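You operate a simulated robot arm through the tools that you are given. There is no shell and no other tool.

You run a simulated robot arm. Do the job below in one go: nothing can be reset, and whatever is moved stays where it is left.

## Task
Wipe the glue off the yellow press bed with the green felt block.
Fine: bed in again, block back in its place; the yellow block stays. What is to be rubbed or washed off counts as gone when no trace of it is left.

The check looks at the end state, three seconds after you hand in, the way a careful person would. Anything else that was tipped, shoved, dropped, spilled or broken makes it a failure.

## Robot
A 7-joint arm with a two-finger parallel gripper, fixed in place. Base frame: the origin is at the foot of the arm, x ahead of it, y to its left, z up; the work surface is at about z = 0.7. Units: m, degrees, N and s.
With the tool pointing down near the work surface it reaches from about 0.16 to 0.74 m from the base axis. Its first joint turns from -166.0 to 166.0 degrees. Payload 1.57 kg.
The tool frame sits at the grasp point between the pads (the TCP): z along the fingers, y along the line on which they close. The tips reach 0.03 m beyond it. Largest opening 0.11 m; finger width 0.024, thickness 0.012; the body of the gripper, 0.048 by 0.112 m, starts 0.078 m behind the TCP.
Orientation is that of the tool frame in the base frame, as a unit quaternion [w, x, y, z]. With the fingers straight down and closing along the base's y, the tool's x points along the base's -x, its y along +y and its z along -z.

## Interface
- The arm moves only by the tool servo_tool. Its argument "targets" is a list of rows, each a list of 7 numbers: the turn, a rotation vector about the tool's x, y, z in units of 5 degrees (1.0 is 5 degrees), then the shift along the tool's x, y, z in units of 30 mm (1.0 is 30 mm), then the opening, from 0 (shut) to 1 (fully open). In form: [[ax, ay, az, dx, dy, dz, grip], ...]. A call has 1 to 20 rows; each row shifts and turns the commanded pose from where the row before left it, along the tool's axes as they then stand. A call with a number of a shift or a turn outside -1 to 1 is refused whole. Rows are played at 5 a second. More than 0.05 m and 8.6 degrees between two rows, or a gripper value outside its range, and nothing of the call is played. Where a pose cannot be reached the arm comes as near as it can. A force on the tool above 70 N (or 10 N above the force at the start of the call, whichever is more), or a blocked arm, ends the call early, and 0.2 s more pass. The fingers move at their own pace (about 0.045 m/s each) and stop on an object; they squeeze with about 29 N. The grip force told is the motor's: it shows also when the fingers shut on nothing. Time passes only in rows, and 0.2 s behind the last, so rows that do not move let the fingers close. It gives the time, the measured TCP pose, the force on the tool (base axes), the opening and the grip force at its end, in the units of the frame above (readings bear some noise), with the torque about the TCP (base axes, N m) and any sound that the robot's microphone picked up.
- Cameras (640 x 400 px; columns grow to the right, rows downward): "scene" is fixed at [0.4018, 0.5012, 1.4795]; the picture's right is [-0.98, 0.20, 0.00], its down [0.11, 0.56, -0.82] and it looks along [-0.17, -0.81, -0.57] (base axes); focal length 354 px, centre (320, 200). "wrist" rides on the gripper at [0.07, 0.016, -0.141] in the tool frame; the picture's right is [-0.23, 0.97, 0.00], its down [-0.86, -0.20, -0.48] and it looks along [-0.47, -0.11, 0.88] (tool axes); focal length 222 px, centre (320, 200). There is no depth. A picture from a camera that has moved, and an enlarged one, comes with that camera's place and axes in the base frame and with its lens.
- capture(camera): a new picture of that camera. The clock stands still meanwhile.
- move_column(by): slides the trunk up (or, below 0, down) by that many m; the arm rides with it, the base frame stays. It gives what a move gives, with no picture.
- inspect(camera, box): a new picture of the part [left, top, right, bottom] of that camera's present view, enlarged. The clock stands still meanwhile.
- finish_job(): hands the job in; it is judged then, once.

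Nothing tells you positions but the pictures and the camera data. Unless the task says otherwise, let go and move clear before handing in.

The tools are called by a JSON object that holds its "op" and its "data". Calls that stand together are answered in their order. servo_tool: Moves the arm, as the interface text tells. Its arguments: {"type":"object","properties":{"targets":{"type":"array","items":{"type":"array","items":{"type":"number"}}}},"required":["targets"]} The other tools are called the same way: move_column (by) slides the trunk up or down; capture (camera) takes a picture; inspect (camera, box) takes an enlarged picture of a part of a camera's view; finish_job () hands the job in.

At the start:

```text
time: 0.0
eef_pos: [0.0479, -0.4268, 0.9529]
orientation: [0.0, 0.0, 1.0, 0.0]
wrist_force: [0.4, -0.3, -0.4]
wrist_torque: [-0.01, 0.0, 0.0]
width: 0.1097
grip_force: 0.0
trunk travel left (down, up): [-0.525, 0.065]
```

scene: 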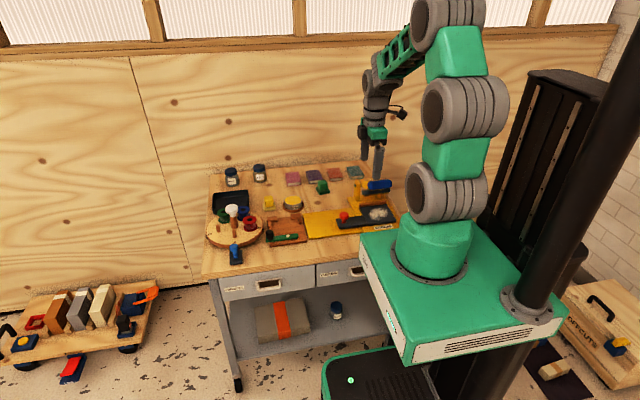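
wrist: 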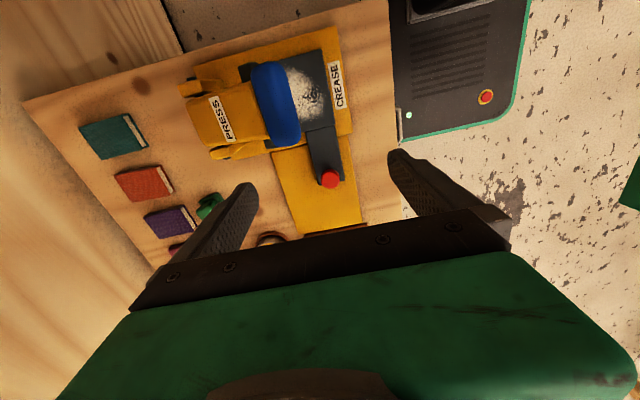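

I see a workbench with a yellow press (blue lever, dark plate with pale glue, red knob), and a green block near it. I'll look closer before moving.

{"op": "inspect", "data": {"camera": "scene", "box": [290, 160, 410, 250]}}

{"op": "inspect", "data": {"camera": "scene", "box": [200, 155, 330, 255]}}

{"op": "inspect", "data": {"camera": "wrist", "box": [170, 20, 390, 240]}}

```text
4.44 times, centred on (350, 205) of scene
camera zoom: at [0.4018, 0.5012, 1.4795], right [-0.98, 0.2, 0.0], down [0.11, 0.56, -0.82], along [-0.17, -0.81, -0.57], focal length 1572 px, centre (187, 178)
```

zoom: 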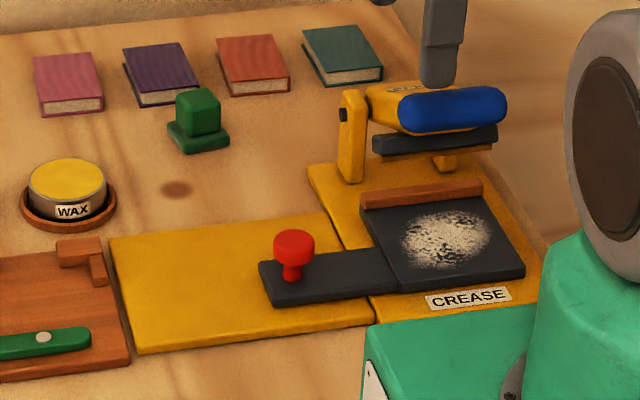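

```text
4.00 times, centred on (265, 205) of scene
camera zoom: at [0.4018, 0.5012, 1.4795], right [-0.98, 0.2, 0.0], down [0.11, 0.56, -0.82], along [-0.17, -0.81, -0.57], focal length 1415 px, centre (540, 180)
```

zoom: 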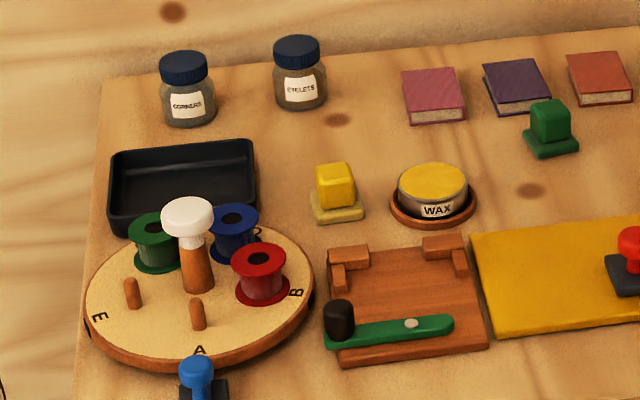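

```text
1.82 times, centred on (280, 130) of wrist
camera zoom: at [-0.0209, -0.4124, 1.0945], right [0.23, 0.97, 0.0], down [0.86, -0.2, 0.48], along [0.47, -0.11, -0.88], focal length 404 px, centre (393, 327)
```

zoom: 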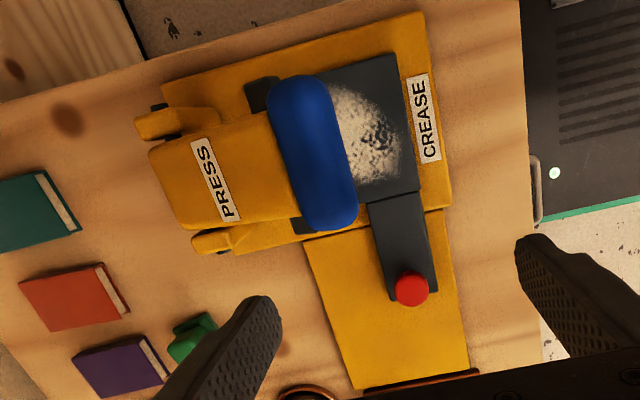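

The bed is a dark plate with the red knob as its handle, and it seems to slide out along +x over the yellow tray. I put the knob at about (0.127, -0.430, 0.75), the green felt block near (0.155, -0.65), and the raised blue lever near (-0.01, -0.465, 0.83). I'll hover over the knob first and refine these.

{"op": "servo_tool", "data": {"targets": [[0, 0, 0, -0.66, 0, 0.6, 1], [0, 0, 0, -0.66, 0, 0.6, 1], [0, 0, 0, -0.66, 0, 0.6, 1], [0, 0, 0, -0.66, -0.1, 0.6, 1], [0, 0, 0, 0, 0, 0, 1]]}}

{"op": "capture", "data": {"camera": "wrist"}}

{"op": "capture", "data": {"camera": "scene"}}

```text
time: 1.2
eef_pos: [0.1276, -0.4319, 0.8826]
orientation: [0.0, 0.0, 1.0, -0.001]
wrist_force: [-1.4, 0.7, 0.1]
wrist_torque: [0.01, -0.01, 0.01]
width: 0.1099
grip_force: 0.0
trunk travel left (down, up): [-0.525, 0.065]
```

```text
taken
camera wrist: at [0.0579, -0.416, 1.022], right [0.23, 0.97, 0.0], down [0.86, -0.2, 0.48], along [0.47, -0.11, -0.88], focal length 222 px, centre (320, 200)
```

wrist: 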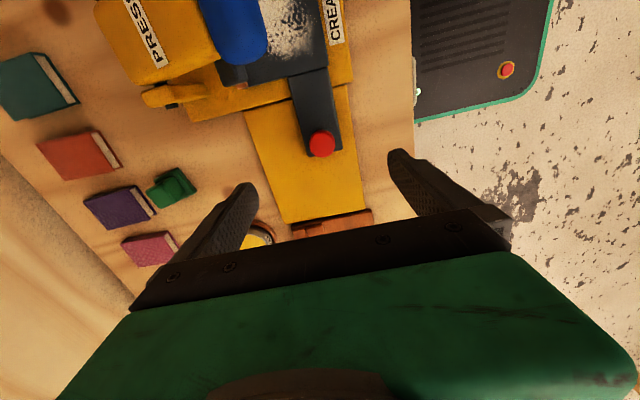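

```text
taken
```

scene: 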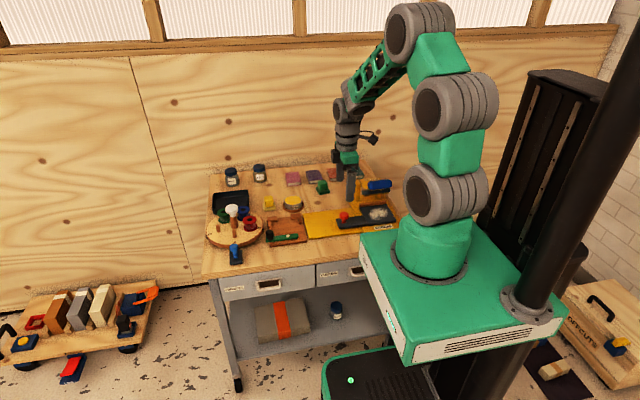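

The knob is right below the tool at about (0.125, -0.430). I'll enlarge the view to judge its height and the bed's details.

{"op": "inspect", "data": {"camera": "wrist", "box": [180, 0, 420, 240]}}

{"op": "inspect", "data": {"camera": "scene", "box": [325, 175, 405, 235]}}

```text
1.67 times, centred on (300, 120) of wrist
camera zoom: at [0.0579, -0.416, 1.022], right [0.23, 0.97, 0.0], down [0.86, -0.2, 0.48], along [0.47, -0.11, -0.88], focal length 370 px, centre (353, 333)
```

zoom: 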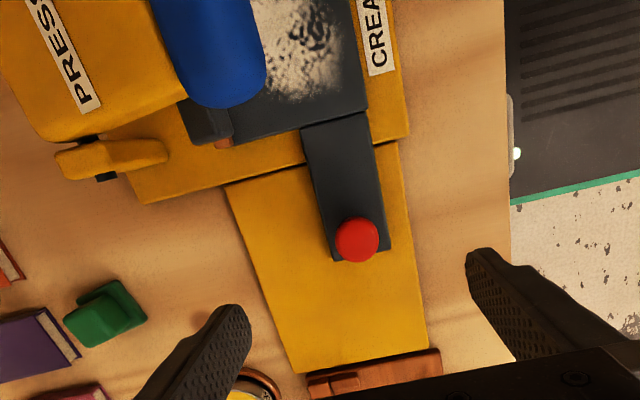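

```text
6.67 times, centred on (365, 205) of scene
camera zoom: at [0.4018, 0.5012, 1.4795], right [-0.98, 0.2, 0.0], down [0.11, 0.56, -0.82], along [-0.17, -0.81, -0.57], focal length 2358 px, centre (20, 167)
```

zoom: 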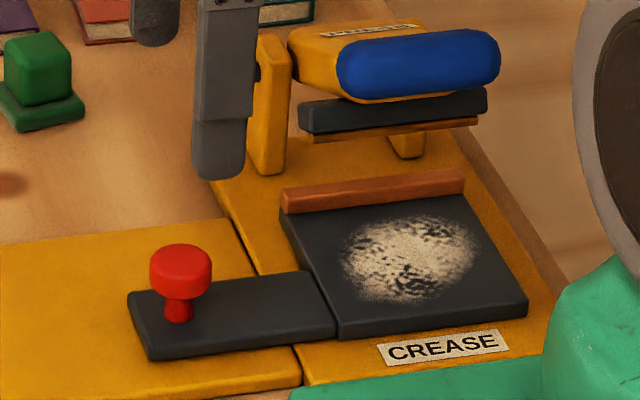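

The knob head is about 32 mm across, from z ≈ 0.742 to 0.758, above a handle bar whose top is at z ≈ 0.718. I'll lower astride it to TCP z ≈ 0.758 and close the fingers.

{"op": "servo_tool", "data": {"targets": [[0, 0, 0, 0.07, 0.05, 0.9, 1], [0, 0, 0, 0, 0, 0.9, 1], [0, 0, 0, 0, 0, 0.9, 1], [0, 0, 0, 0, 0, 0.8, 1], [0, 0, 0, 0, 0, 0.65, 1], [0, 0, 0, 0, 0, 0, 1]]}}

{"op": "inspect", "data": {"camera": "scene", "box": [325, 175, 405, 235]}}

{"op": "capture", "data": {"camera": "wrist"}}

```text
time: 2.6
eef_pos: [0.1243, -0.431, 0.7558]
orientation: [0.0, 0.0, 1.0, 0.001]
wrist_force: [0.9, -0.2, 0.1]
wrist_torque: [0.02, -0.04, 0.0]
width: 0.1099
grip_force: 0.0
trunk travel left (down, up): [-0.525, 0.065]
```

```text
6.67 times, centred on (365, 205) of scene
camera zoom: at [0.4018, 0.5012, 1.4795], right [-0.98, 0.2, 0.0], down [0.11, 0.56, -0.82], along [-0.17, -0.81, -0.57], focal length 2358 px, centre (20, 167)
```

zoom: 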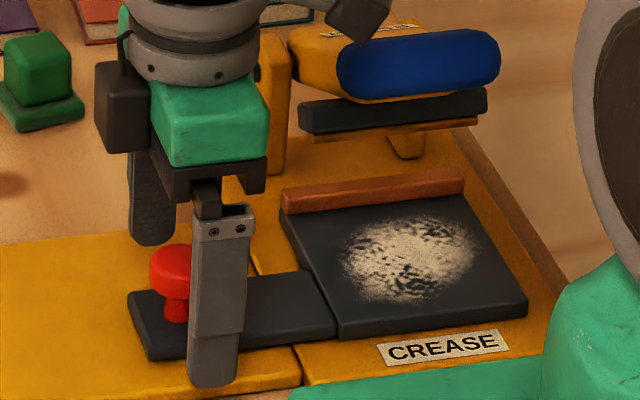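

```text
taken
camera wrist: at [0.0554, -0.4142, 0.8969], right [0.23, 0.97, 0.0], down [0.86, -0.2, 0.48], along [0.47, -0.11, -0.88], focal length 222 px, centre (320, 200)
```

wrist: 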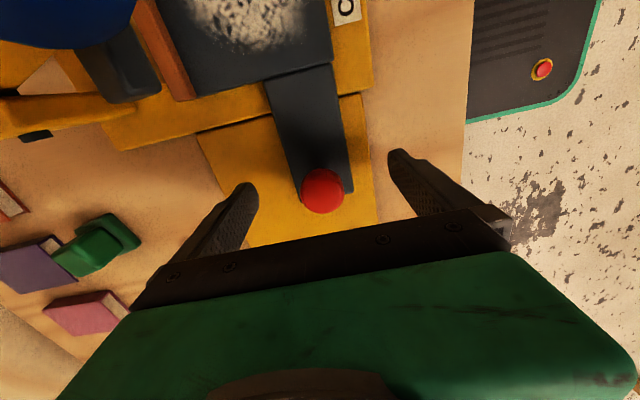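

The knob sits centred between the fingers. I'll close on it, then pull toward +x in small steps and watch the force.

{"op": "servo_tool", "data": {"targets": [[0, 0, 0, 0, 0, 0, 0], [0, 0, 0, 0, 0, 0, 0], [0, 0, 0, 0, 0, 0, 0], [0, 0, 0, 0, 0, 0, 0], [0, 0, 0, 0, 0, 0, 0], [0, 0, 0, 0, 0, 0, 0], [0, 0, 0, 0, 0, 0, 0]]}}

{"op": "servo_tool", "data": {"targets": [[0, 0, 0, -0.3, 0, 0, 0], [0, 0, 0, -0.4, 0, 0, 0], [0, 0, 0, -0.4, 0, 0, 0], [0, 0, 0, 0, 0, 0, 0]]}}

{"op": "inspect", "data": {"camera": "scene", "box": [285, 175, 405, 250]}}

```text
time: 4.2
eef_pos: [0.1234, -0.4303, 0.7559]
orientation: [0.001, 0.0, 1.0, 0.001]
wrist_force: [0.5, 7.1, -1.0]
wrist_torque: [0.09, -0.03, 0.02]
width: 0.0314
grip_force: 36.7
trunk travel left (down, up): [-0.525, 0.065]
```

```text
time: 5.2
eef_pos: [0.1595, -0.4285, 0.7556]
orientation: [-0.001, 0.0, 1.0, 0.001]
wrist_force: [-1.6, 7.1, -16.7]
wrist_torque: [0.01, 0.08, -0.1]
width: 0.0313
grip_force: 40.5
trunk travel left (down, up): [-0.525, 0.065]
```

```text
5.33 times, centred on (345, 212) of scene
camera zoom: at [0.4018, 0.5012, 1.4795], right [-0.98, 0.2, 0.0], down [0.11, 0.56, -0.82], along [-0.17, -0.81, -0.57], focal length 1886 px, centre (187, 133)
```

zoom: 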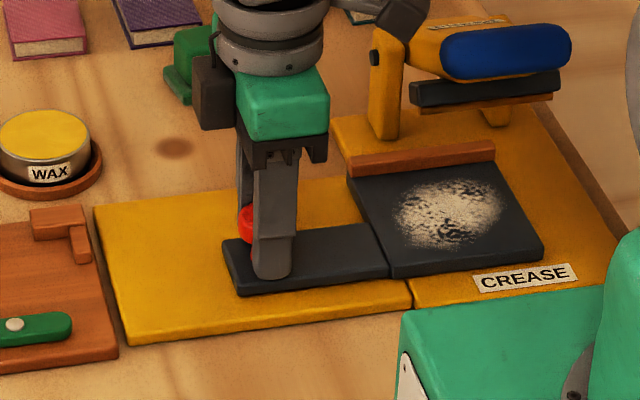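

The bed slides smoothly with the knob, 36 mm so far. I'll keep pulling, stopping short of the end of the tray.

{"op": "servo_tool", "data": {"targets": [[0, 0, 0, -0.5, -0.03, 0, 0], [0, 0, 0, -0.5, 0, 0, 0], [0, 0, 0, -0.5, 0, 0, 0], [0, 0, 0, -0.5, 0, 0, 0], [0, 0, 0, 0, 0, 0, 0]]}}

{"op": "inspect", "data": {"camera": "scene", "box": [285, 175, 405, 250]}}

{"op": "capture", "data": {"camera": "wrist"}}

```text
time: 6.4
eef_pos: [0.2188, -0.4286, 0.7564]
orientation: [-0.001, -0.001, 1.0, 0.002]
wrist_force: [0.2, 16.6, -18.6]
wrist_torque: [0.25, 0.23, -0.08]
width: 0.0312
grip_force: 40.1
trunk travel left (down, up): [-0.525, 0.065]
```

```text
5.33 times, centred on (345, 212) of scene
camera zoom: at [0.4018, 0.5012, 1.4795], right [-0.98, 0.2, 0.0], down [0.11, 0.56, -0.82], along [-0.17, -0.81, -0.57], focal length 1886 px, centre (187, 133)
```

zoom: 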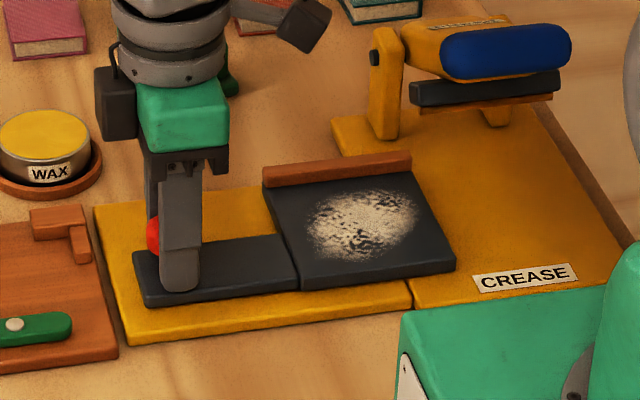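

```text
taken
camera wrist: at [0.1495, -0.4134, 0.8971], right [0.23, 0.97, 0.0], down [0.86, -0.2, 0.48], along [0.47, -0.11, -0.88], focal length 222 px, centre (320, 200)
```

wrist: 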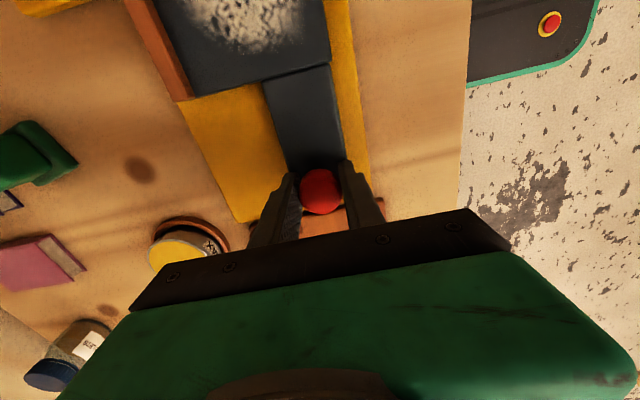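

The bed is out by about 95 mm, and the glue is roughly centred at (0.09, -0.449). I'll pull another 12 mm for clearance from the jaw, then open the gripper and rise.

{"op": "servo_tool", "data": {"targets": [[0, 0, 0, -0.2, -0.03, 0, 0], [0, 0, 0, -0.2, 0, 0, 0], [0, 0, 0, 0, 0, 0, 0]]}}

{"op": "servo_tool", "data": {"targets": [[0, 0, 0, 0, 0, 0, 1], [0, 0, 0, 0, 0, 0, 1], [0, 0, 0, 0, 0, 0, 1], [0, 0, 0, 0, 0, 0, 1], [0, 0, 0, 0, 0, 0, 1], [0, 0, 0, 0, 0, 0, 1], [0, 0, 0, 0, 0, -0.8, 1], [0, 0, 0, 0, 0, -0.9, 1], [0, 0, 0, 0, 0, -0.9, 1], [0, 0, 0, 0, 0, -0.9, 1], [0, 0, 0, 0, 0, -0.9, 1], [0, 0, 0, 0, 0, 0, 1]]}}

{"op": "capture", "data": {"camera": "wrist"}}

{"op": "inspect", "data": {"camera": "scene", "box": [285, 160, 405, 250]}}

```text
time: 7.2
eef_pos: [0.2307, -0.428, 0.7555]
orientation: [-0.001, 0.0, 1.0, 0.002]
wrist_force: [-1.8, 19.3, -18.1]
wrist_torque: [0.27, -0.02, 0.04]
width: 0.0315
grip_force: 40.4
trunk travel left (down, up): [-0.525, 0.065]
```

```text
time: 9.8
eef_pos: [0.231, -0.4314, 0.8893]
orientation: [0.0, 0.0, 1.0, 0.0]
wrist_force: [0.2, -0.4, 0.7]
wrist_torque: [0.03, 0.0, 0.0]
width: 0.1101
grip_force: 0.1
trunk travel left (down, up): [-0.525, 0.065]
```

```text
taken
camera wrist: at [0.1609, -0.415, 1.0299], right [0.23, 0.97, 0.0], down [0.86, -0.2, 0.48], along [0.47, -0.11, -0.88], focal length 222 px, centre (320, 200)
```

wrist: 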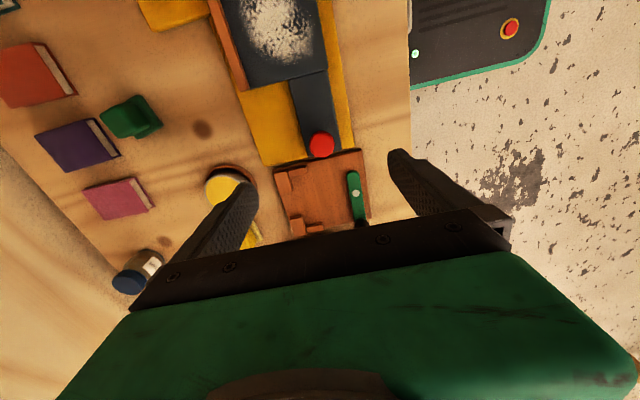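

```text
4.44 times, centred on (345, 205) of scene
camera zoom: at [0.4018, 0.5012, 1.4795], right [-0.98, 0.2, 0.0], down [0.11, 0.56, -0.82], along [-0.17, -0.81, -0.57], focal length 1572 px, centre (209, 178)
```

zoom: 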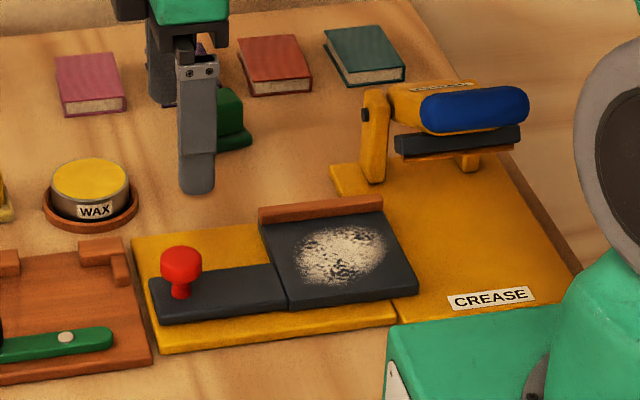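

The bed is now out, with the glue centred near (0.101, -0.449). Next I'll hover over the green block at about (0.152, -0.649) to measure its exact position and yaw.

{"op": "servo_tool", "data": {"targets": [[0, 0, 0, 0.29, -0.8, 0, 1], [0, 0, 0, 0.29, -0.8, 0, 1], [0, 0, 0, 0.29, -0.8, 0, 1], [0, 0, 0, 0.29, -0.8, 0, 1], [0, 0, 0, 0.29, -0.8, 0, 1], [0, 0, 0, 0.29, -0.8, 0, 1], [0, 0, 0, 0.29, -0.8, 0, 1], [0, 0, 0, 0.29, -0.8, 0, 1], [0, 0, 0, 0.29, -0.8, 0, 1], [0, 0, 0, 0, 0, 0, 1]]}}

{"op": "capture", "data": {"camera": "wrist"}}

{"op": "inspect", "data": {"camera": "wrist", "box": [220, 80, 420, 240]}}

{"op": "inspect", "data": {"camera": "scene", "box": [305, 165, 355, 200]}}

```text
time: 12.0
eef_pos: [0.1514, -0.6474, 0.8887]
orientation: [0.0, 0.001, 1.0, 0.0]
wrist_force: [-0.3, 0.2, -0.7]
wrist_torque: [0.0, 0.01, -0.02]
width: 0.1099
grip_force: 0.1
trunk travel left (down, up): [-0.525, 0.065]
```

```text
taken
camera wrist: at [0.0824, -0.6319, 1.0289], right [0.23, 0.97, 0.0], down [0.86, -0.2, 0.48], along [0.47, -0.11, -0.88], focal length 222 px, centre (320, 200)
```

wrist: 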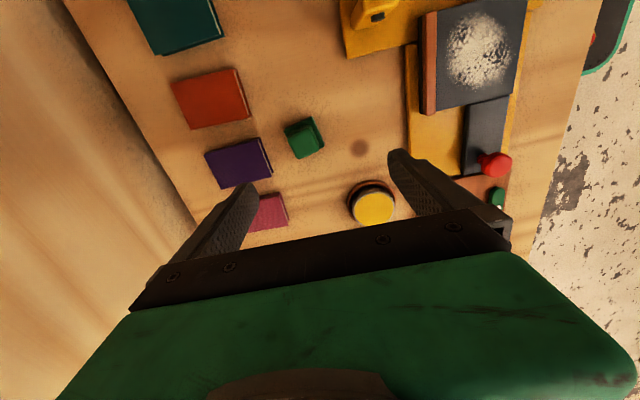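

```text
2.50 times, centred on (320, 160) of wrist
camera zoom: at [0.0824, -0.6319, 1.0289], right [0.23, 0.97, 0.0], down [0.86, -0.2, 0.48], along [0.47, -0.11, -0.88], focal length 555 px, centre (320, 300)
```

zoom: 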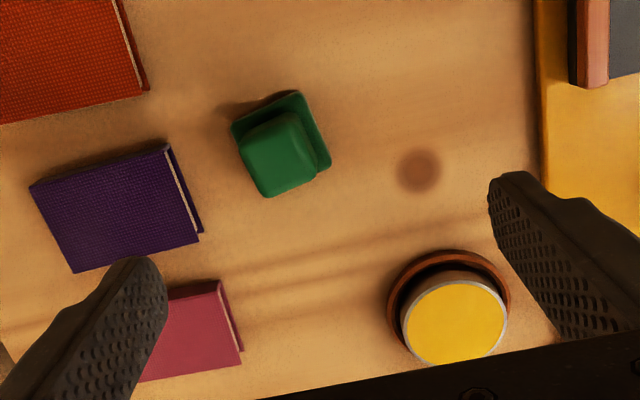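

```text
11.43 times, centred on (330, 182) of scene
camera zoom: at [0.4018, 0.5012, 1.4795], right [-0.98, 0.2, 0.0], down [0.11, 0.56, -0.82], along [-0.17, -0.81, -0.57], focal length 4042 px, centre (206, 400)
```

zoom: 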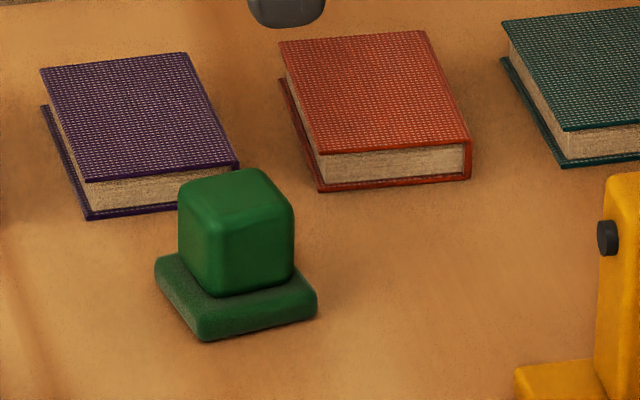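

The block's base is a square of about 43 mm centred near (0.151, -0.667), turned about +13°, with a cube handle of about 30 mm whose top is at z ≈ 0.74. The purple book's edge is close, at y ≈ -0.73. I'll part-close the fingers to 70 mm, turn to match, descend partway and recheck.

{"op": "servo_tool", "data": {"targets": [[0, 0, 0, 0, -0.65, 0, 0.64], [0, 0, -0.65, 0, 0, 0.5, 0.64], [0, 0, -0.65, 0, 0, 0.5, 0.64], [0, 0, -0.65, 0, 0, 0.5, 0.64], [0, 0, -0.65, 0, 0, 0.5, 0.64], [0, 0, 0, 0, 0, 0.4, 0.64], [0, 0, 0, 0, 0, 0, 0.64]]}}

{"op": "capture", "data": {"camera": "wrist"}}

{"op": "inspect", "data": {"camera": "wrist", "box": [220, 80, 420, 240]}}

{"op": "inspect", "data": {"camera": "scene", "box": [295, 145, 365, 200]}}

```text
time: 13.6
eef_pos: [0.1539, -0.6682, 0.8162]
orientation: [0.0, -0.113, 0.994, 0.0]
wrist_force: [0.9, -0.2, 0.5]
wrist_torque: [0.02, -0.01, 0.01]
width: 0.0703
grip_force: 0.0
trunk travel left (down, up): [-0.525, 0.065]
```

```text
taken
camera wrist: at [0.0812, -0.667, 0.9575], right [0.0, 1.0, 0.0], down [0.88, 0.0, 0.48], along [0.48, 0.0, -0.88], focal length 222 px, centre (320, 200)
```

wrist: 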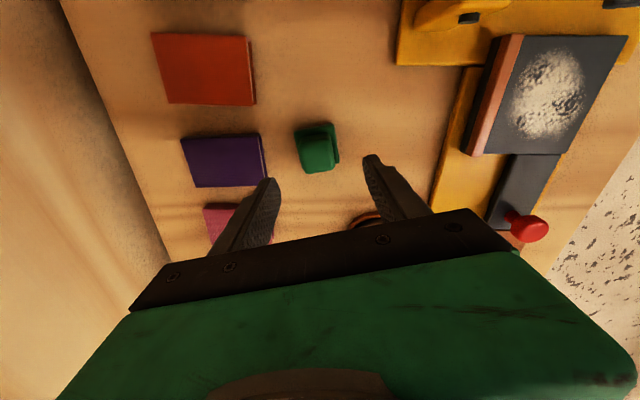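

```text
2.50 times, centred on (320, 160) of wrist
camera zoom: at [0.0812, -0.667, 0.9575], right [0.0, 1.0, 0.0], down [0.88, 0.0, 0.48], along [0.48, 0.0, -0.88], focal length 555 px, centre (320, 300)
```

zoom: 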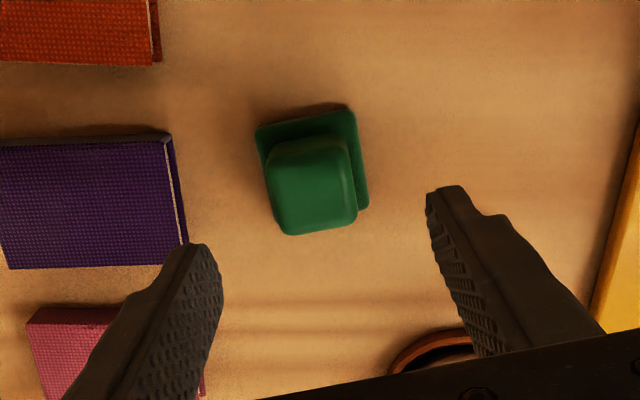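

```text
7.27 times, centred on (330, 172) of scene
camera zoom: at [0.4018, 0.5012, 1.4795], right [-0.98, 0.2, 0.0], down [0.11, 0.56, -0.82], along [-0.17, -0.81, -0.57], focal length 2572 px, centre (247, 400)
```

zoom: 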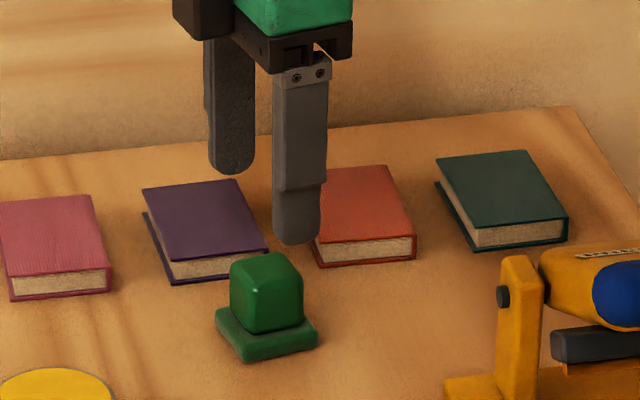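

The refined block centre is (0.149, -0.669) with yaw about 12–13°, so the tool is already turned to match. I'll nudge 4 mm in x, then lower to z ≈ 0.749 so the tips stay just above the felt base.

{"op": "servo_tool", "data": {"targets": [[0, 0, 0, 0.14, -0.04, 0.3, 0.64], [0, 0, 0, 0, 0, 0.6, 0.64], [0, 0, 0, 0, 0, 0.6, 0.64], [0, 0, 0, 0, 0, 0.5, 0.64], [0, 0, 0, 0, 0, 0.24, 0.64], [0, 0, 0, 0, 0, 0, 0.64]]}}

{"op": "inspect", "data": {"camera": "wrist", "box": [220, 80, 420, 240]}}

{"op": "inspect", "data": {"camera": "scene", "box": [295, 145, 365, 200]}}

```text
time: 15.0
eef_pos: [0.1489, -0.6679, 0.7497]
orientation: [0.0, -0.113, 0.994, -0.001]
wrist_force: [0.4, -0.2, 0.2]
wrist_torque: [0.01, 0.02, -0.01]
width: 0.0702
grip_force: 0.1
trunk travel left (down, up): [-0.525, 0.065]
```

```text
2.50 times, centred on (320, 160) of wrist
camera zoom: at [0.0773, -0.6688, 0.8904], right [0.0, 1.0, 0.0], down [0.88, 0.0, 0.48], along [0.48, 0.0, -0.88], focal length 555 px, centre (320, 300)
```

zoom: 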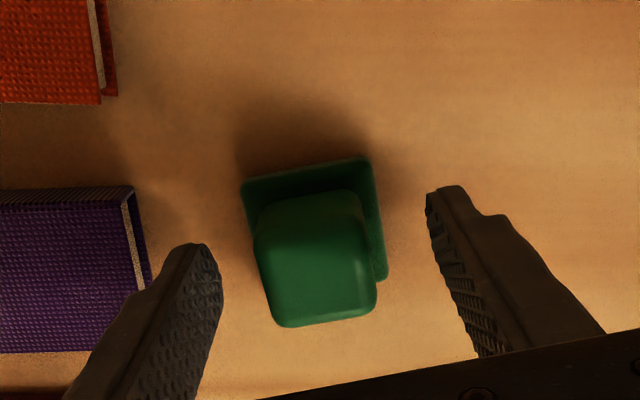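

```text
7.27 times, centred on (330, 172) of scene
camera zoom: at [0.4018, 0.5012, 1.4795], right [-0.98, 0.2, 0.0], down [0.11, 0.56, -0.82], along [-0.17, -0.81, -0.57], focal length 2572 px, centre (247, 400)
```

zoom: 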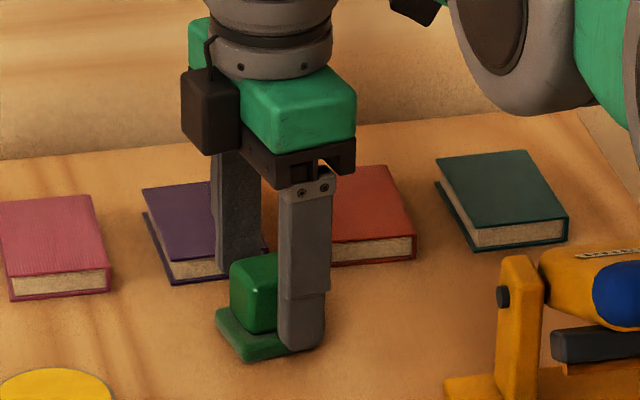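

The cube is centred between the fingers, clear of the book. I'll close on it here, which is also the pose for putting it back: TCP (0.149, -0.668, 0.7495), yaw 13°.

{"op": "servo_tool", "data": {"targets": [[0, 0, 0, 0, 0, 0, 0.2], [0, 0, 0, 0, 0, 0, 0], [0, 0, 0, 0, 0, 0, 0], [0, 0, 0, 0, 0, 0, 0], [0, 0, 0, 0, 0, 0, 0], [0, 0, 0, 0, 0, 0, 0]]}}

{"op": "inspect", "data": {"camera": "wrist", "box": [220, 80, 420, 240]}}

{"op": "inspect", "data": {"camera": "scene", "box": [295, 145, 365, 200]}}

```text
time: 16.4
eef_pos: [0.1484, -0.6688, 0.7497]
orientation: [0.0, -0.113, 0.994, 0.0]
wrist_force: [0.2, -0.7, 0.6]
wrist_torque: [0.0, -0.03, 0.01]
width: 0.0331
grip_force: 28.6
trunk travel left (down, up): [-0.525, 0.065]
```

```text
2.50 times, centred on (320, 160) of wrist
camera zoom: at [0.0772, -0.6689, 0.8906], right [0.0, 1.0, 0.0], down [0.88, 0.0, 0.48], along [0.48, 0.0, -0.88], focal length 555 px, centre (320, 300)
```

zoom: 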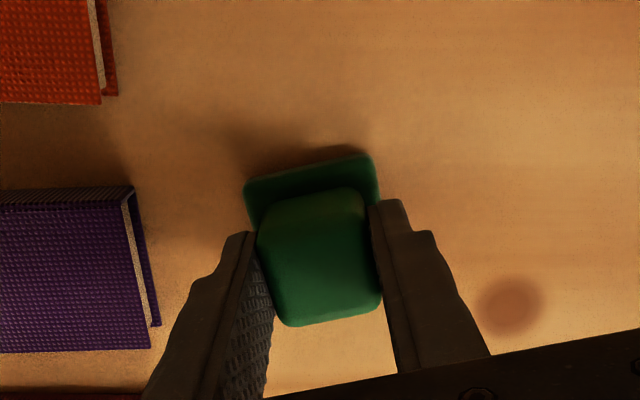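

```text
7.27 times, centred on (330, 172) of scene
camera zoom: at [0.4018, 0.5012, 1.4795], right [-0.98, 0.2, 0.0], down [0.11, 0.56, -0.82], along [-0.17, -0.81, -0.57], focal length 2572 px, centre (247, 400)
```

zoom: 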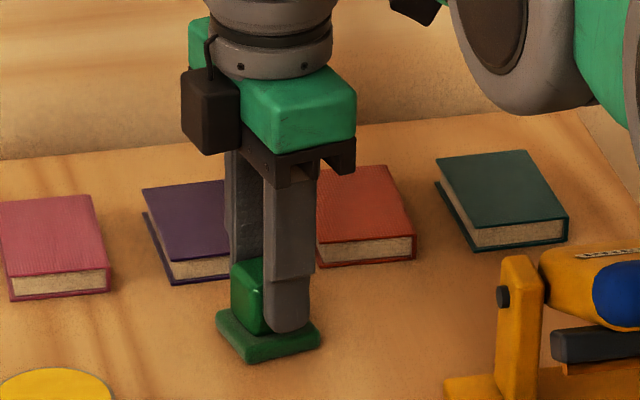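

The block is gripped (33 mm wide) and hasn't moved. I'll lift it, turn back to square with the bed, and carry it over the glue at z ≈ 0.85.

{"op": "servo_tool", "data": {"targets": [[0, 0, 0, 0, 0, -0.5, 0], [0, 0, 0, 0, 0, -0.9, 0], [0, 0, 0, 0, 0, -0.9, 0], [0, 0, 0, 0, 0, -0.9, 0], [0, 0, 0.65, 0, 0, 0, 0], [0, 0, 0.65, 0, 0, 0, 0], [0, 0, 0.65, 0, 0, 0, 0], [0, 0, 0.65, 0, 0, 0, 0], [0, 0, 0, 0.16, 0.73, 0, 0], [0, 0, 0, 0.16, 0.73, 0, 0], [0, 0, 0, 0.16, 0.73, 0, 0], [0, 0, 0, 0.16, 0.73, 0, 0], [0, 0, 0, 0.16, 0.73, 0, 0], [0, 0, 0, 0.16, 0.73, 0, 0], [0, 0, 0, 0.16, 0.73, 0, 0], [0, 0, 0, 0.16, 0.73, 0, 0], [0, 0, 0, 0.16, 0.73, 0, 0], [0, 0, 0, 0.16, 0.73, 0, 0], [0, 0, 0, 0, 0, 0, 0]]}}

{"op": "capture", "data": {"camera": "wrist"}}

{"op": "inspect", "data": {"camera": "scene", "box": [285, 160, 405, 250]}}

{"op": "inspect", "data": {"camera": "scene", "box": [305, 165, 355, 200]}}

```text
time: 20.4
eef_pos: [0.101, -0.4501, 0.8457]
orientation: [0.0, 0.0, 1.0, 0.0]
wrist_force: [0.6, -0.1, 0.1]
wrist_torque: [-0.02, 0.0, 0.0]
width: 0.0327
grip_force: 28.5
trunk travel left (down, up): [-0.525, 0.065]
```

```text
taken
camera wrist: at [0.0312, -0.4338, 0.9866], right [0.23, 0.97, 0.0], down [0.86, -0.2, 0.48], along [0.47, -0.11, -0.88], focal length 222 px, centre (320, 200)
```

wrist: 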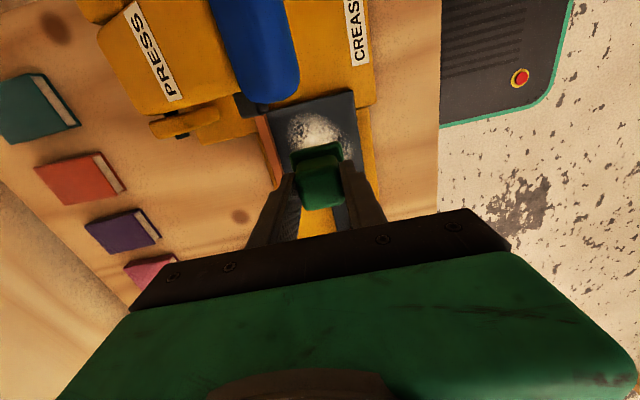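

```text
4.44 times, centred on (345, 205) of scene
camera zoom: at [0.4018, 0.5012, 1.4795], right [-0.98, 0.2, 0.0], down [0.11, 0.56, -0.82], along [-0.17, -0.81, -0.57], focal length 1572 px, centre (209, 178)
```

zoom: 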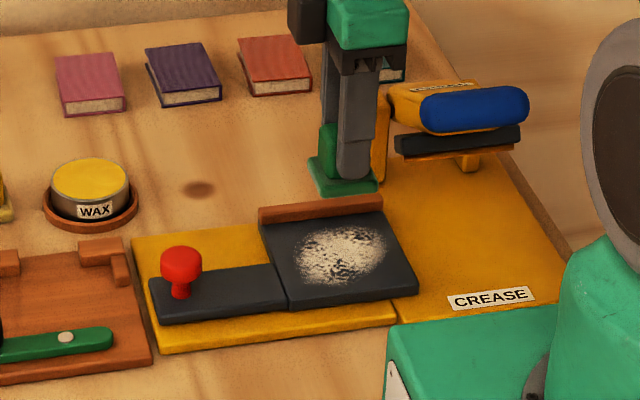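

```text
11.43 times, centred on (330, 182) of scene
camera zoom: at [0.4018, 0.5012, 1.4795], right [-0.98, 0.2, 0.0], down [0.11, 0.56, -0.82], along [-0.17, -0.81, -0.57], focal length 4042 px, centre (206, 400)
```

zoom: 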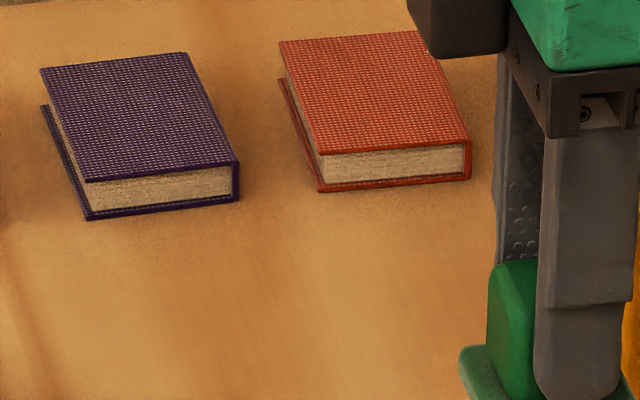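

The block hangs squarely over the bed. The glue spans about x 0.063–0.141 and y -0.481 to -0.407, and the fence face is at y ≈ -0.494. I'll go to the jaw-side end of the glue and lower until the felt touches.

{"op": "servo_tool", "data": {"targets": [[0, 0, 0, 0.7, 0.22, 0, 0], [0, 0, 0, 0, 0, 0.7, 0], [0, 0, 0, 0, 0, 0.7, 0], [0, 0, 0, 0, 0, 0.7, 0], [0, 0, 0, 0, 0, 0.1, 0], [0, 0, 0, 0, 0, 0, 0]]}}

{"op": "servo_tool", "data": {"targets": [[0, 0, 0, 0, 0, 0.1, 0], [0, 0, 0, 0, 0, 0.1, 0], [0, 0, 0, 0, 0, 0, 0]]}}

{"op": "inspect", "data": {"camera": "scene", "box": [310, 175, 400, 240]}}

{"op": "capture", "data": {"camera": "wrist"}}

```text
time: 21.8
eef_pos: [0.0801, -0.4435, 0.7798]
orientation: [-0.001, 0.0, 1.0, 0.0]
wrist_force: [-0.2, -0.2, -1.0]
wrist_torque: [-0.01, 0.01, 0.03]
width: 0.0331
grip_force: 29.1
trunk travel left (down, up): [-0.525, 0.065]
```

```text
time: 22.6
eef_pos: [0.0797, -0.4427, 0.7743]
orientation: [0.0, 0.0, 1.0, -0.001]
wrist_force: [1.0, 2.0, 8.6]
wrist_torque: [0.19, -0.01, 0.01]
width: 0.0328
grip_force: 29.2
trunk travel left (down, up): [-0.525, 0.065]
```

```text
6.15 times, centred on (355, 208) of scene
camera zoom: at [0.4018, 0.5012, 1.4795], right [-0.98, 0.2, 0.0], down [0.11, 0.56, -0.82], along [-0.17, -0.81, -0.57], focal length 2176 px, centre (105, 154)
```

zoom: 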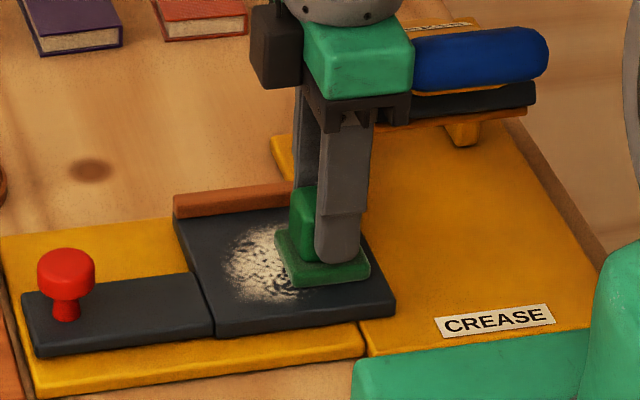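

```text
taken
camera wrist: at [0.0104, -0.4274, 0.9155], right [0.23, 0.97, 0.0], down [0.85, -0.2, 0.48], along [0.47, -0.11, -0.88], focal length 222 px, centre (320, 200)
```

wrist: 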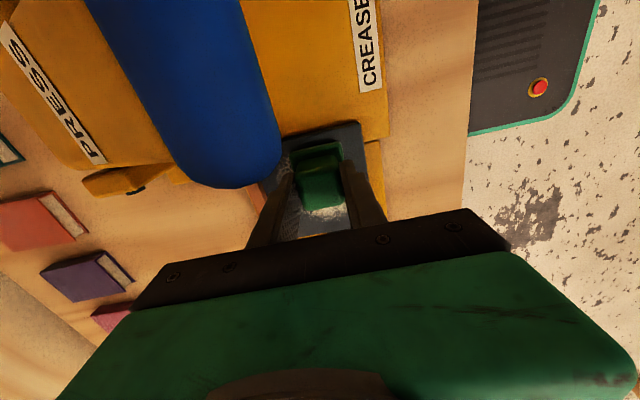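

The felt is in contact at about 9 N. I'll stroke along y here, across the bed's sliding direction so the bed isn't dragged.

{"op": "servo_tool", "data": {"targets": [[0, 0, 0, 0, -0.4, 0, 0], [0, 0, 0, 0, -0.35, 0, 0], [0, 0, 0, 0, 0.5, 0, 0], [0, 0, 0, 0, 0.5, 0, 0], [0, 0, 0, 0, 0.5, 0, 0], [0, 0, 0, 0, -0.5, 0, 0], [0, 0, 0, 0, -0.5, 0, 0], [0, 0, 0, 0, -0.5, 0, 0], [0, 0, 0, 0, 0.5, 0, 0], [0, 0, 0, 0, 0.5, 0, 0], [0, 0, 0, 0, 0.5, 0, 0], [0, 0, 0, 0, 0, 0, 0]]}}

{"op": "inspect", "data": {"camera": "scene", "box": [310, 175, 400, 240]}}

```text
time: 25.2
eef_pos: [0.0792, -0.4219, 0.7737]
orientation: [0.0, 0.001, 1.0, 0.0]
wrist_force: [0.7, -3.4, 13.8]
wrist_torque: [-0.16, -0.01, 0.01]
width: 0.033
grip_force: 29.2
trunk travel left (down, up): [-0.525, 0.065]
```

```text
6.15 times, centred on (355, 208) of scene
camera zoom: at [0.4018, 0.5012, 1.4795], right [-0.98, 0.2, 0.0], down [0.11, 0.56, -0.82], along [-0.17, -0.81, -0.57], focal length 2176 px, centre (105, 154)
```

zoom: 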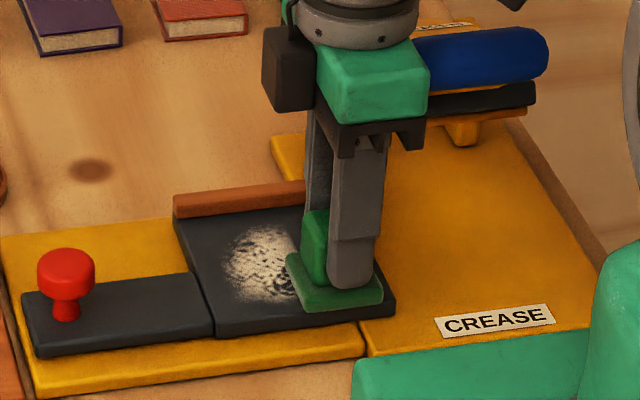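

It works: the strip already swept is clean and the bed hasn't moved. I'll step toward +x in overlapping bands and keep stroking.

{"op": "servo_tool", "data": {"targets": [[0, 0, 0, -0.45, 0, 0, 0], [0, 0, 0, 0, -0.5, 0, 0], [0, 0, 0, 0, -0.5, 0, 0], [0, 0, 0, 0, -0.5, 0, 0], [0, 0, 0, 0, 0.5, 0, 0], [0, 0, 0, 0, 0.5, 0, 0], [0, 0, 0, 0, 0.5, 0, 0], [0, 0, 0, -0.45, 0, 0, 0], [0, 0, 0, 0, -0.5, 0, 0], [0, 0, 0, 0, -0.5, 0, 0], [0, 0, 0, 0, -0.5, 0, 0], [0, 0, 0, 0, 0.5, 0, 0], [0, 0, 0, 0, 0.5, 0, 0], [0, 0, 0, 0, 0.5, 0, 0], [0, 0, 0, 0, 0, 0, 0]]}}

{"op": "inspect", "data": {"camera": "scene", "box": [310, 175, 400, 240]}}

```text
time: 28.4
eef_pos: [0.1056, -0.4198, 0.7738]
orientation: [0.001, 0.001, 1.0, 0.0]
wrist_force: [-0.4, -1.8, 7.8]
wrist_torque: [-0.07, 0.0, -0.02]
width: 0.0328
grip_force: 29.3
trunk travel left (down, up): [-0.525, 0.065]
```

```text
6.15 times, centred on (355, 208) of scene
camera zoom: at [0.4018, 0.5012, 1.4795], right [-0.98, 0.2, 0.0], down [0.11, 0.56, -0.82], along [-0.17, -0.81, -0.57], focal length 2176 px, centre (105, 154)
```

zoom: 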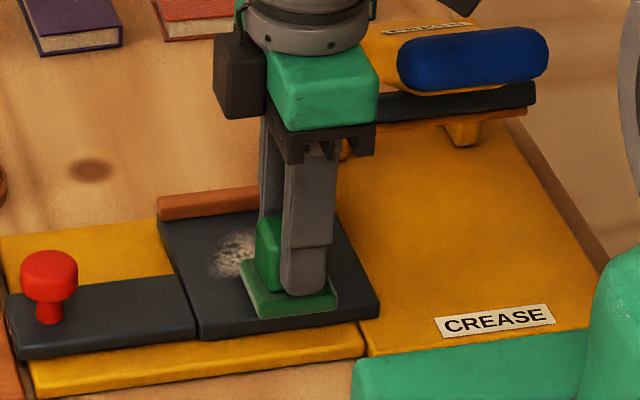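

The x-steps dragged the bed about 9 mm further out, so from now on I'll lift before moving in x. The remaining glue is around x 0.118–0.146; I'll lift 12 mm, shift +22 mm, press down again and stroke.

{"op": "servo_tool", "data": {"targets": [[0, 0, 0, 0, 0, -0.4, 0], [0, 0, 0, -0.4, 0, 0, 0], [0, 0, 0, -0.33, 0, 0, 0], [0, 0, 0, 0, 0, 0, 0], [0, 0, 0, 0, 0, 0.25, 0], [0, 0, 0, 0, 0, 0.16, 0], [0, 0, 0, 0, -0.5, 0, 0], [0, 0, 0, 0, -0.5, 0, 0], [0, 0, 0, 0, -0.5, 0, 0], [0, 0, 0, 0, 0.5, 0, 0], [0, 0, 0, 0, 0.5, 0, 0], [0, 0, 0, 0, 0.5, 0, 0], [0, 0, 0, 0, -0.5, 0, 0], [0, 0, 0, 0, -0.5, 0, 0], [0, 0, 0, 0, -0.5, 0, 0], [0, 0, 0, 0, 0, 0, 0]]}}

{"op": "inspect", "data": {"camera": "scene", "box": [310, 175, 400, 240]}}

```text
time: 31.8
eef_pos: [0.1274, -0.4646, 0.7739]
orientation: [0.0, 0.0, 1.0, -0.001]
wrist_force: [1.3, 6.9, 20.5]
wrist_torque: [0.33, -0.03, 0.01]
width: 0.0328
grip_force: 28.8
trunk travel left (down, up): [-0.525, 0.065]
```

```text
6.15 times, centred on (355, 208) of scene
camera zoom: at [0.4018, 0.5012, 1.4795], right [-0.98, 0.2, 0.0], down [0.11, 0.56, -0.82], along [-0.17, -0.81, -0.57], focal length 2176 px, centre (105, 154)
```

zoom: 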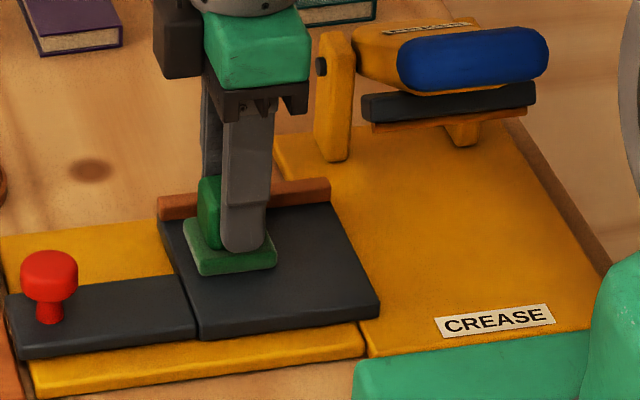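

The visible part of the bed looks clean. I'll lift the block away and inspect the whole bed, including where the block was.

{"op": "servo_tool", "data": {"targets": [[0, 0, 0, 0, 0, -0.5, 0], [0, 0, 0, 0, 0, -0.9, 0], [0, 0, 0, 0, 0, -0.9, 0], [0, 0, 0, 0, 0, -0.9, 0], [0, 0, 0, -0.5, -0.6, 0, 0], [0, 0, 0, -0.5, -0.6, 0, 0], [0, 0, 0, 0, -0.6, 0, 0], [0, 0, 0, 0, -0.6, 0, 0], [0, 0, 0, 0, 0, 0, 0]]}}

{"op": "inspect", "data": {"camera": "scene", "box": [320, 185, 375, 235]}}

{"op": "capture", "data": {"camera": "wrist"}}

```text
time: 33.8
eef_pos: [0.1583, -0.538, 0.8695]
orientation: [0.0, -0.001, 1.0, 0.001]
wrist_force: [0.5, -0.5, -0.7]
wrist_torque: [-0.02, -0.01, 0.0]
width: 0.0331
grip_force: 28.9
trunk travel left (down, up): [-0.525, 0.065]
```

```text
8.00 times, centred on (348, 210) of scene
camera zoom: at [0.4018, 0.5012, 1.4795], right [-0.98, 0.2, 0.0], down [0.11, 0.56, -0.82], along [-0.17, -0.81, -0.57], focal length 2829 px, centre (100, 120)
```

zoom: 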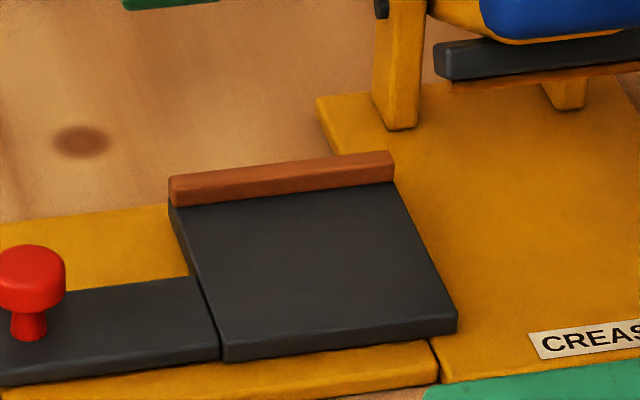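

```text
taken
camera wrist: at [0.0884, -0.5225, 1.0107], right [0.23, 0.97, 0.0], down [0.86, -0.2, 0.48], along [0.47, -0.11, -0.88], focal length 222 px, centre (320, 200)
```

wrist: 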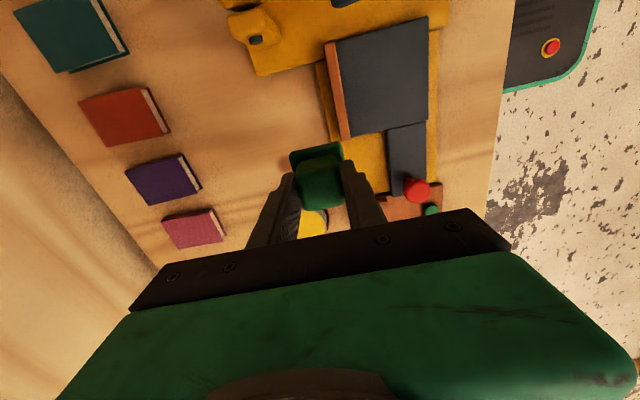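

{"op": "inspect", "data": {"camera": "wrist", "box": [310, 0, 450, 140]}}

{"op": "inspect", "data": {"camera": "scene", "box": [338, 202, 382, 232]}}

```text
2.86 times, centred on (380, 70) of wrist
camera zoom: at [0.0884, -0.5225, 1.0107], right [0.23, 0.97, 0.0], down [0.86, -0.2, 0.48], along [0.47, -0.11, -0.88], focal length 635 px, centre (149, 571)
```

zoom: 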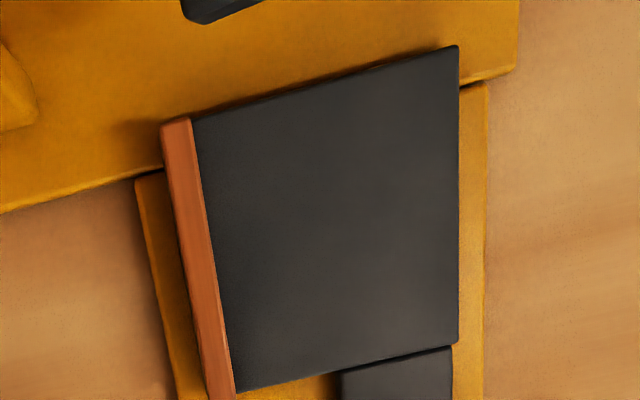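

```text
13.33 times, centred on (360, 217) of scene
camera zoom: at [0.4018, 0.5012, 1.4795], right [-0.98, 0.2, 0.0], down [0.11, 0.56, -0.82], along [-0.17, -0.81, -0.57], focal length 4715 px, centre (-213, -27)
```

zoom: 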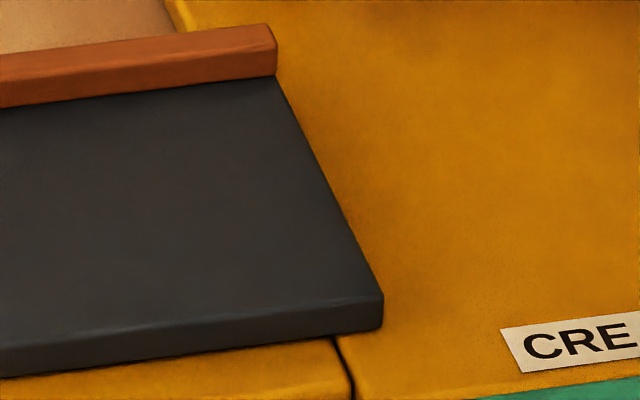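

The bed looks clean, but I'll zoom in tighter to rule out any faint trace before returning the block.

{"op": "inspect", "data": {"camera": "scene", "box": [339, 206, 361, 220]}}

{"op": "inspect", "data": {"camera": "scene", "box": [350, 212, 378, 230]}}

{"op": "inspect", "data": {"camera": "wrist", "box": [350, 15, 420, 85]}}

{"op": "inspect", "data": {"camera": "wrist", "box": [350, 65, 420, 135]}}

```text
16.00 times, centred on (350, 213) of scene
camera zoom: at [0.4018, 0.5012, 1.4795], right [-0.98, 0.2, 0.0], down [0.11, 0.56, -0.82], along [-0.17, -0.81, -0.57], focal length 5658 px, centre (-160, -8)
```

zoom: 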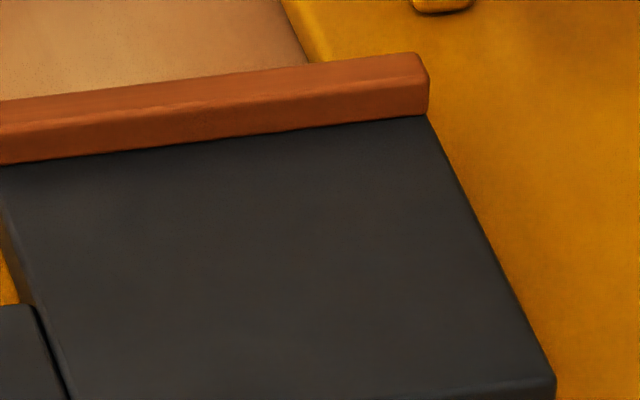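

```text
16.00 times, centred on (364, 221) of scene
camera zoom: at [0.4018, 0.5012, 1.4795], right [-0.98, 0.2, 0.0], down [0.11, 0.56, -0.82], along [-0.17, -0.81, -0.57], focal length 5658 px, centre (-384, -136)
```

zoom: 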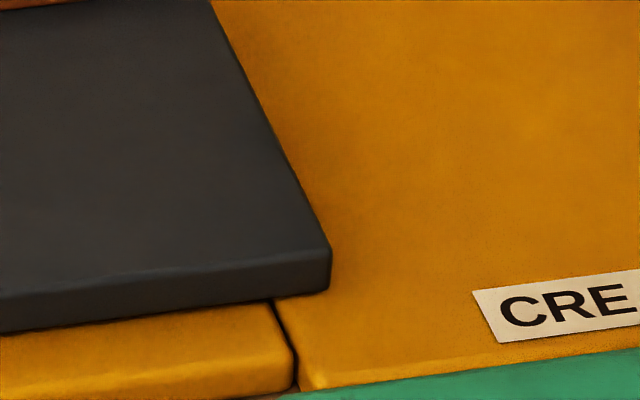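

```text
5.71 times, centred on (385, 50) of wrist
camera zoom: at [0.0884, -0.5225, 1.0107], right [0.23, 0.97, 0.0], down [0.86, -0.2, 0.48], along [0.47, -0.11, -0.88], focal length 1269 px, centre (-51, 1057)
```

zoom: 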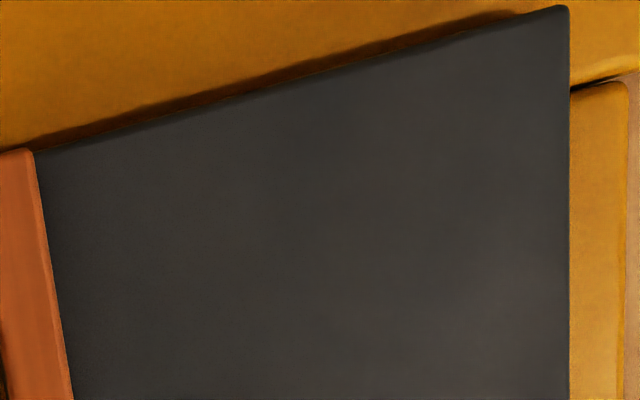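

```text
5.71 times, centred on (385, 100) of wrist
camera zoom: at [0.0884, -0.5225, 1.0107], right [0.23, 0.97, 0.0], down [0.86, -0.2, 0.48], along [0.47, -0.11, -0.88], focal length 1269 px, centre (-51, 771)
```

zoom: 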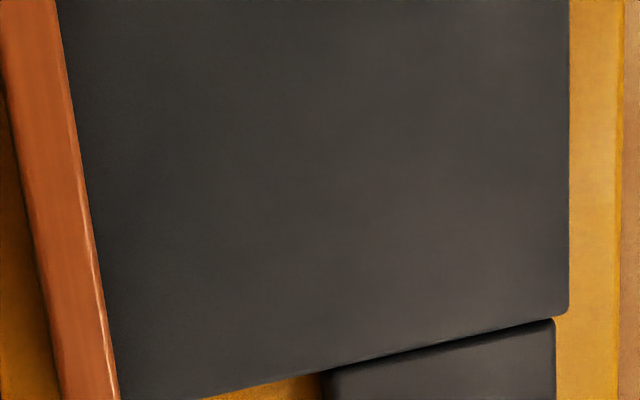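

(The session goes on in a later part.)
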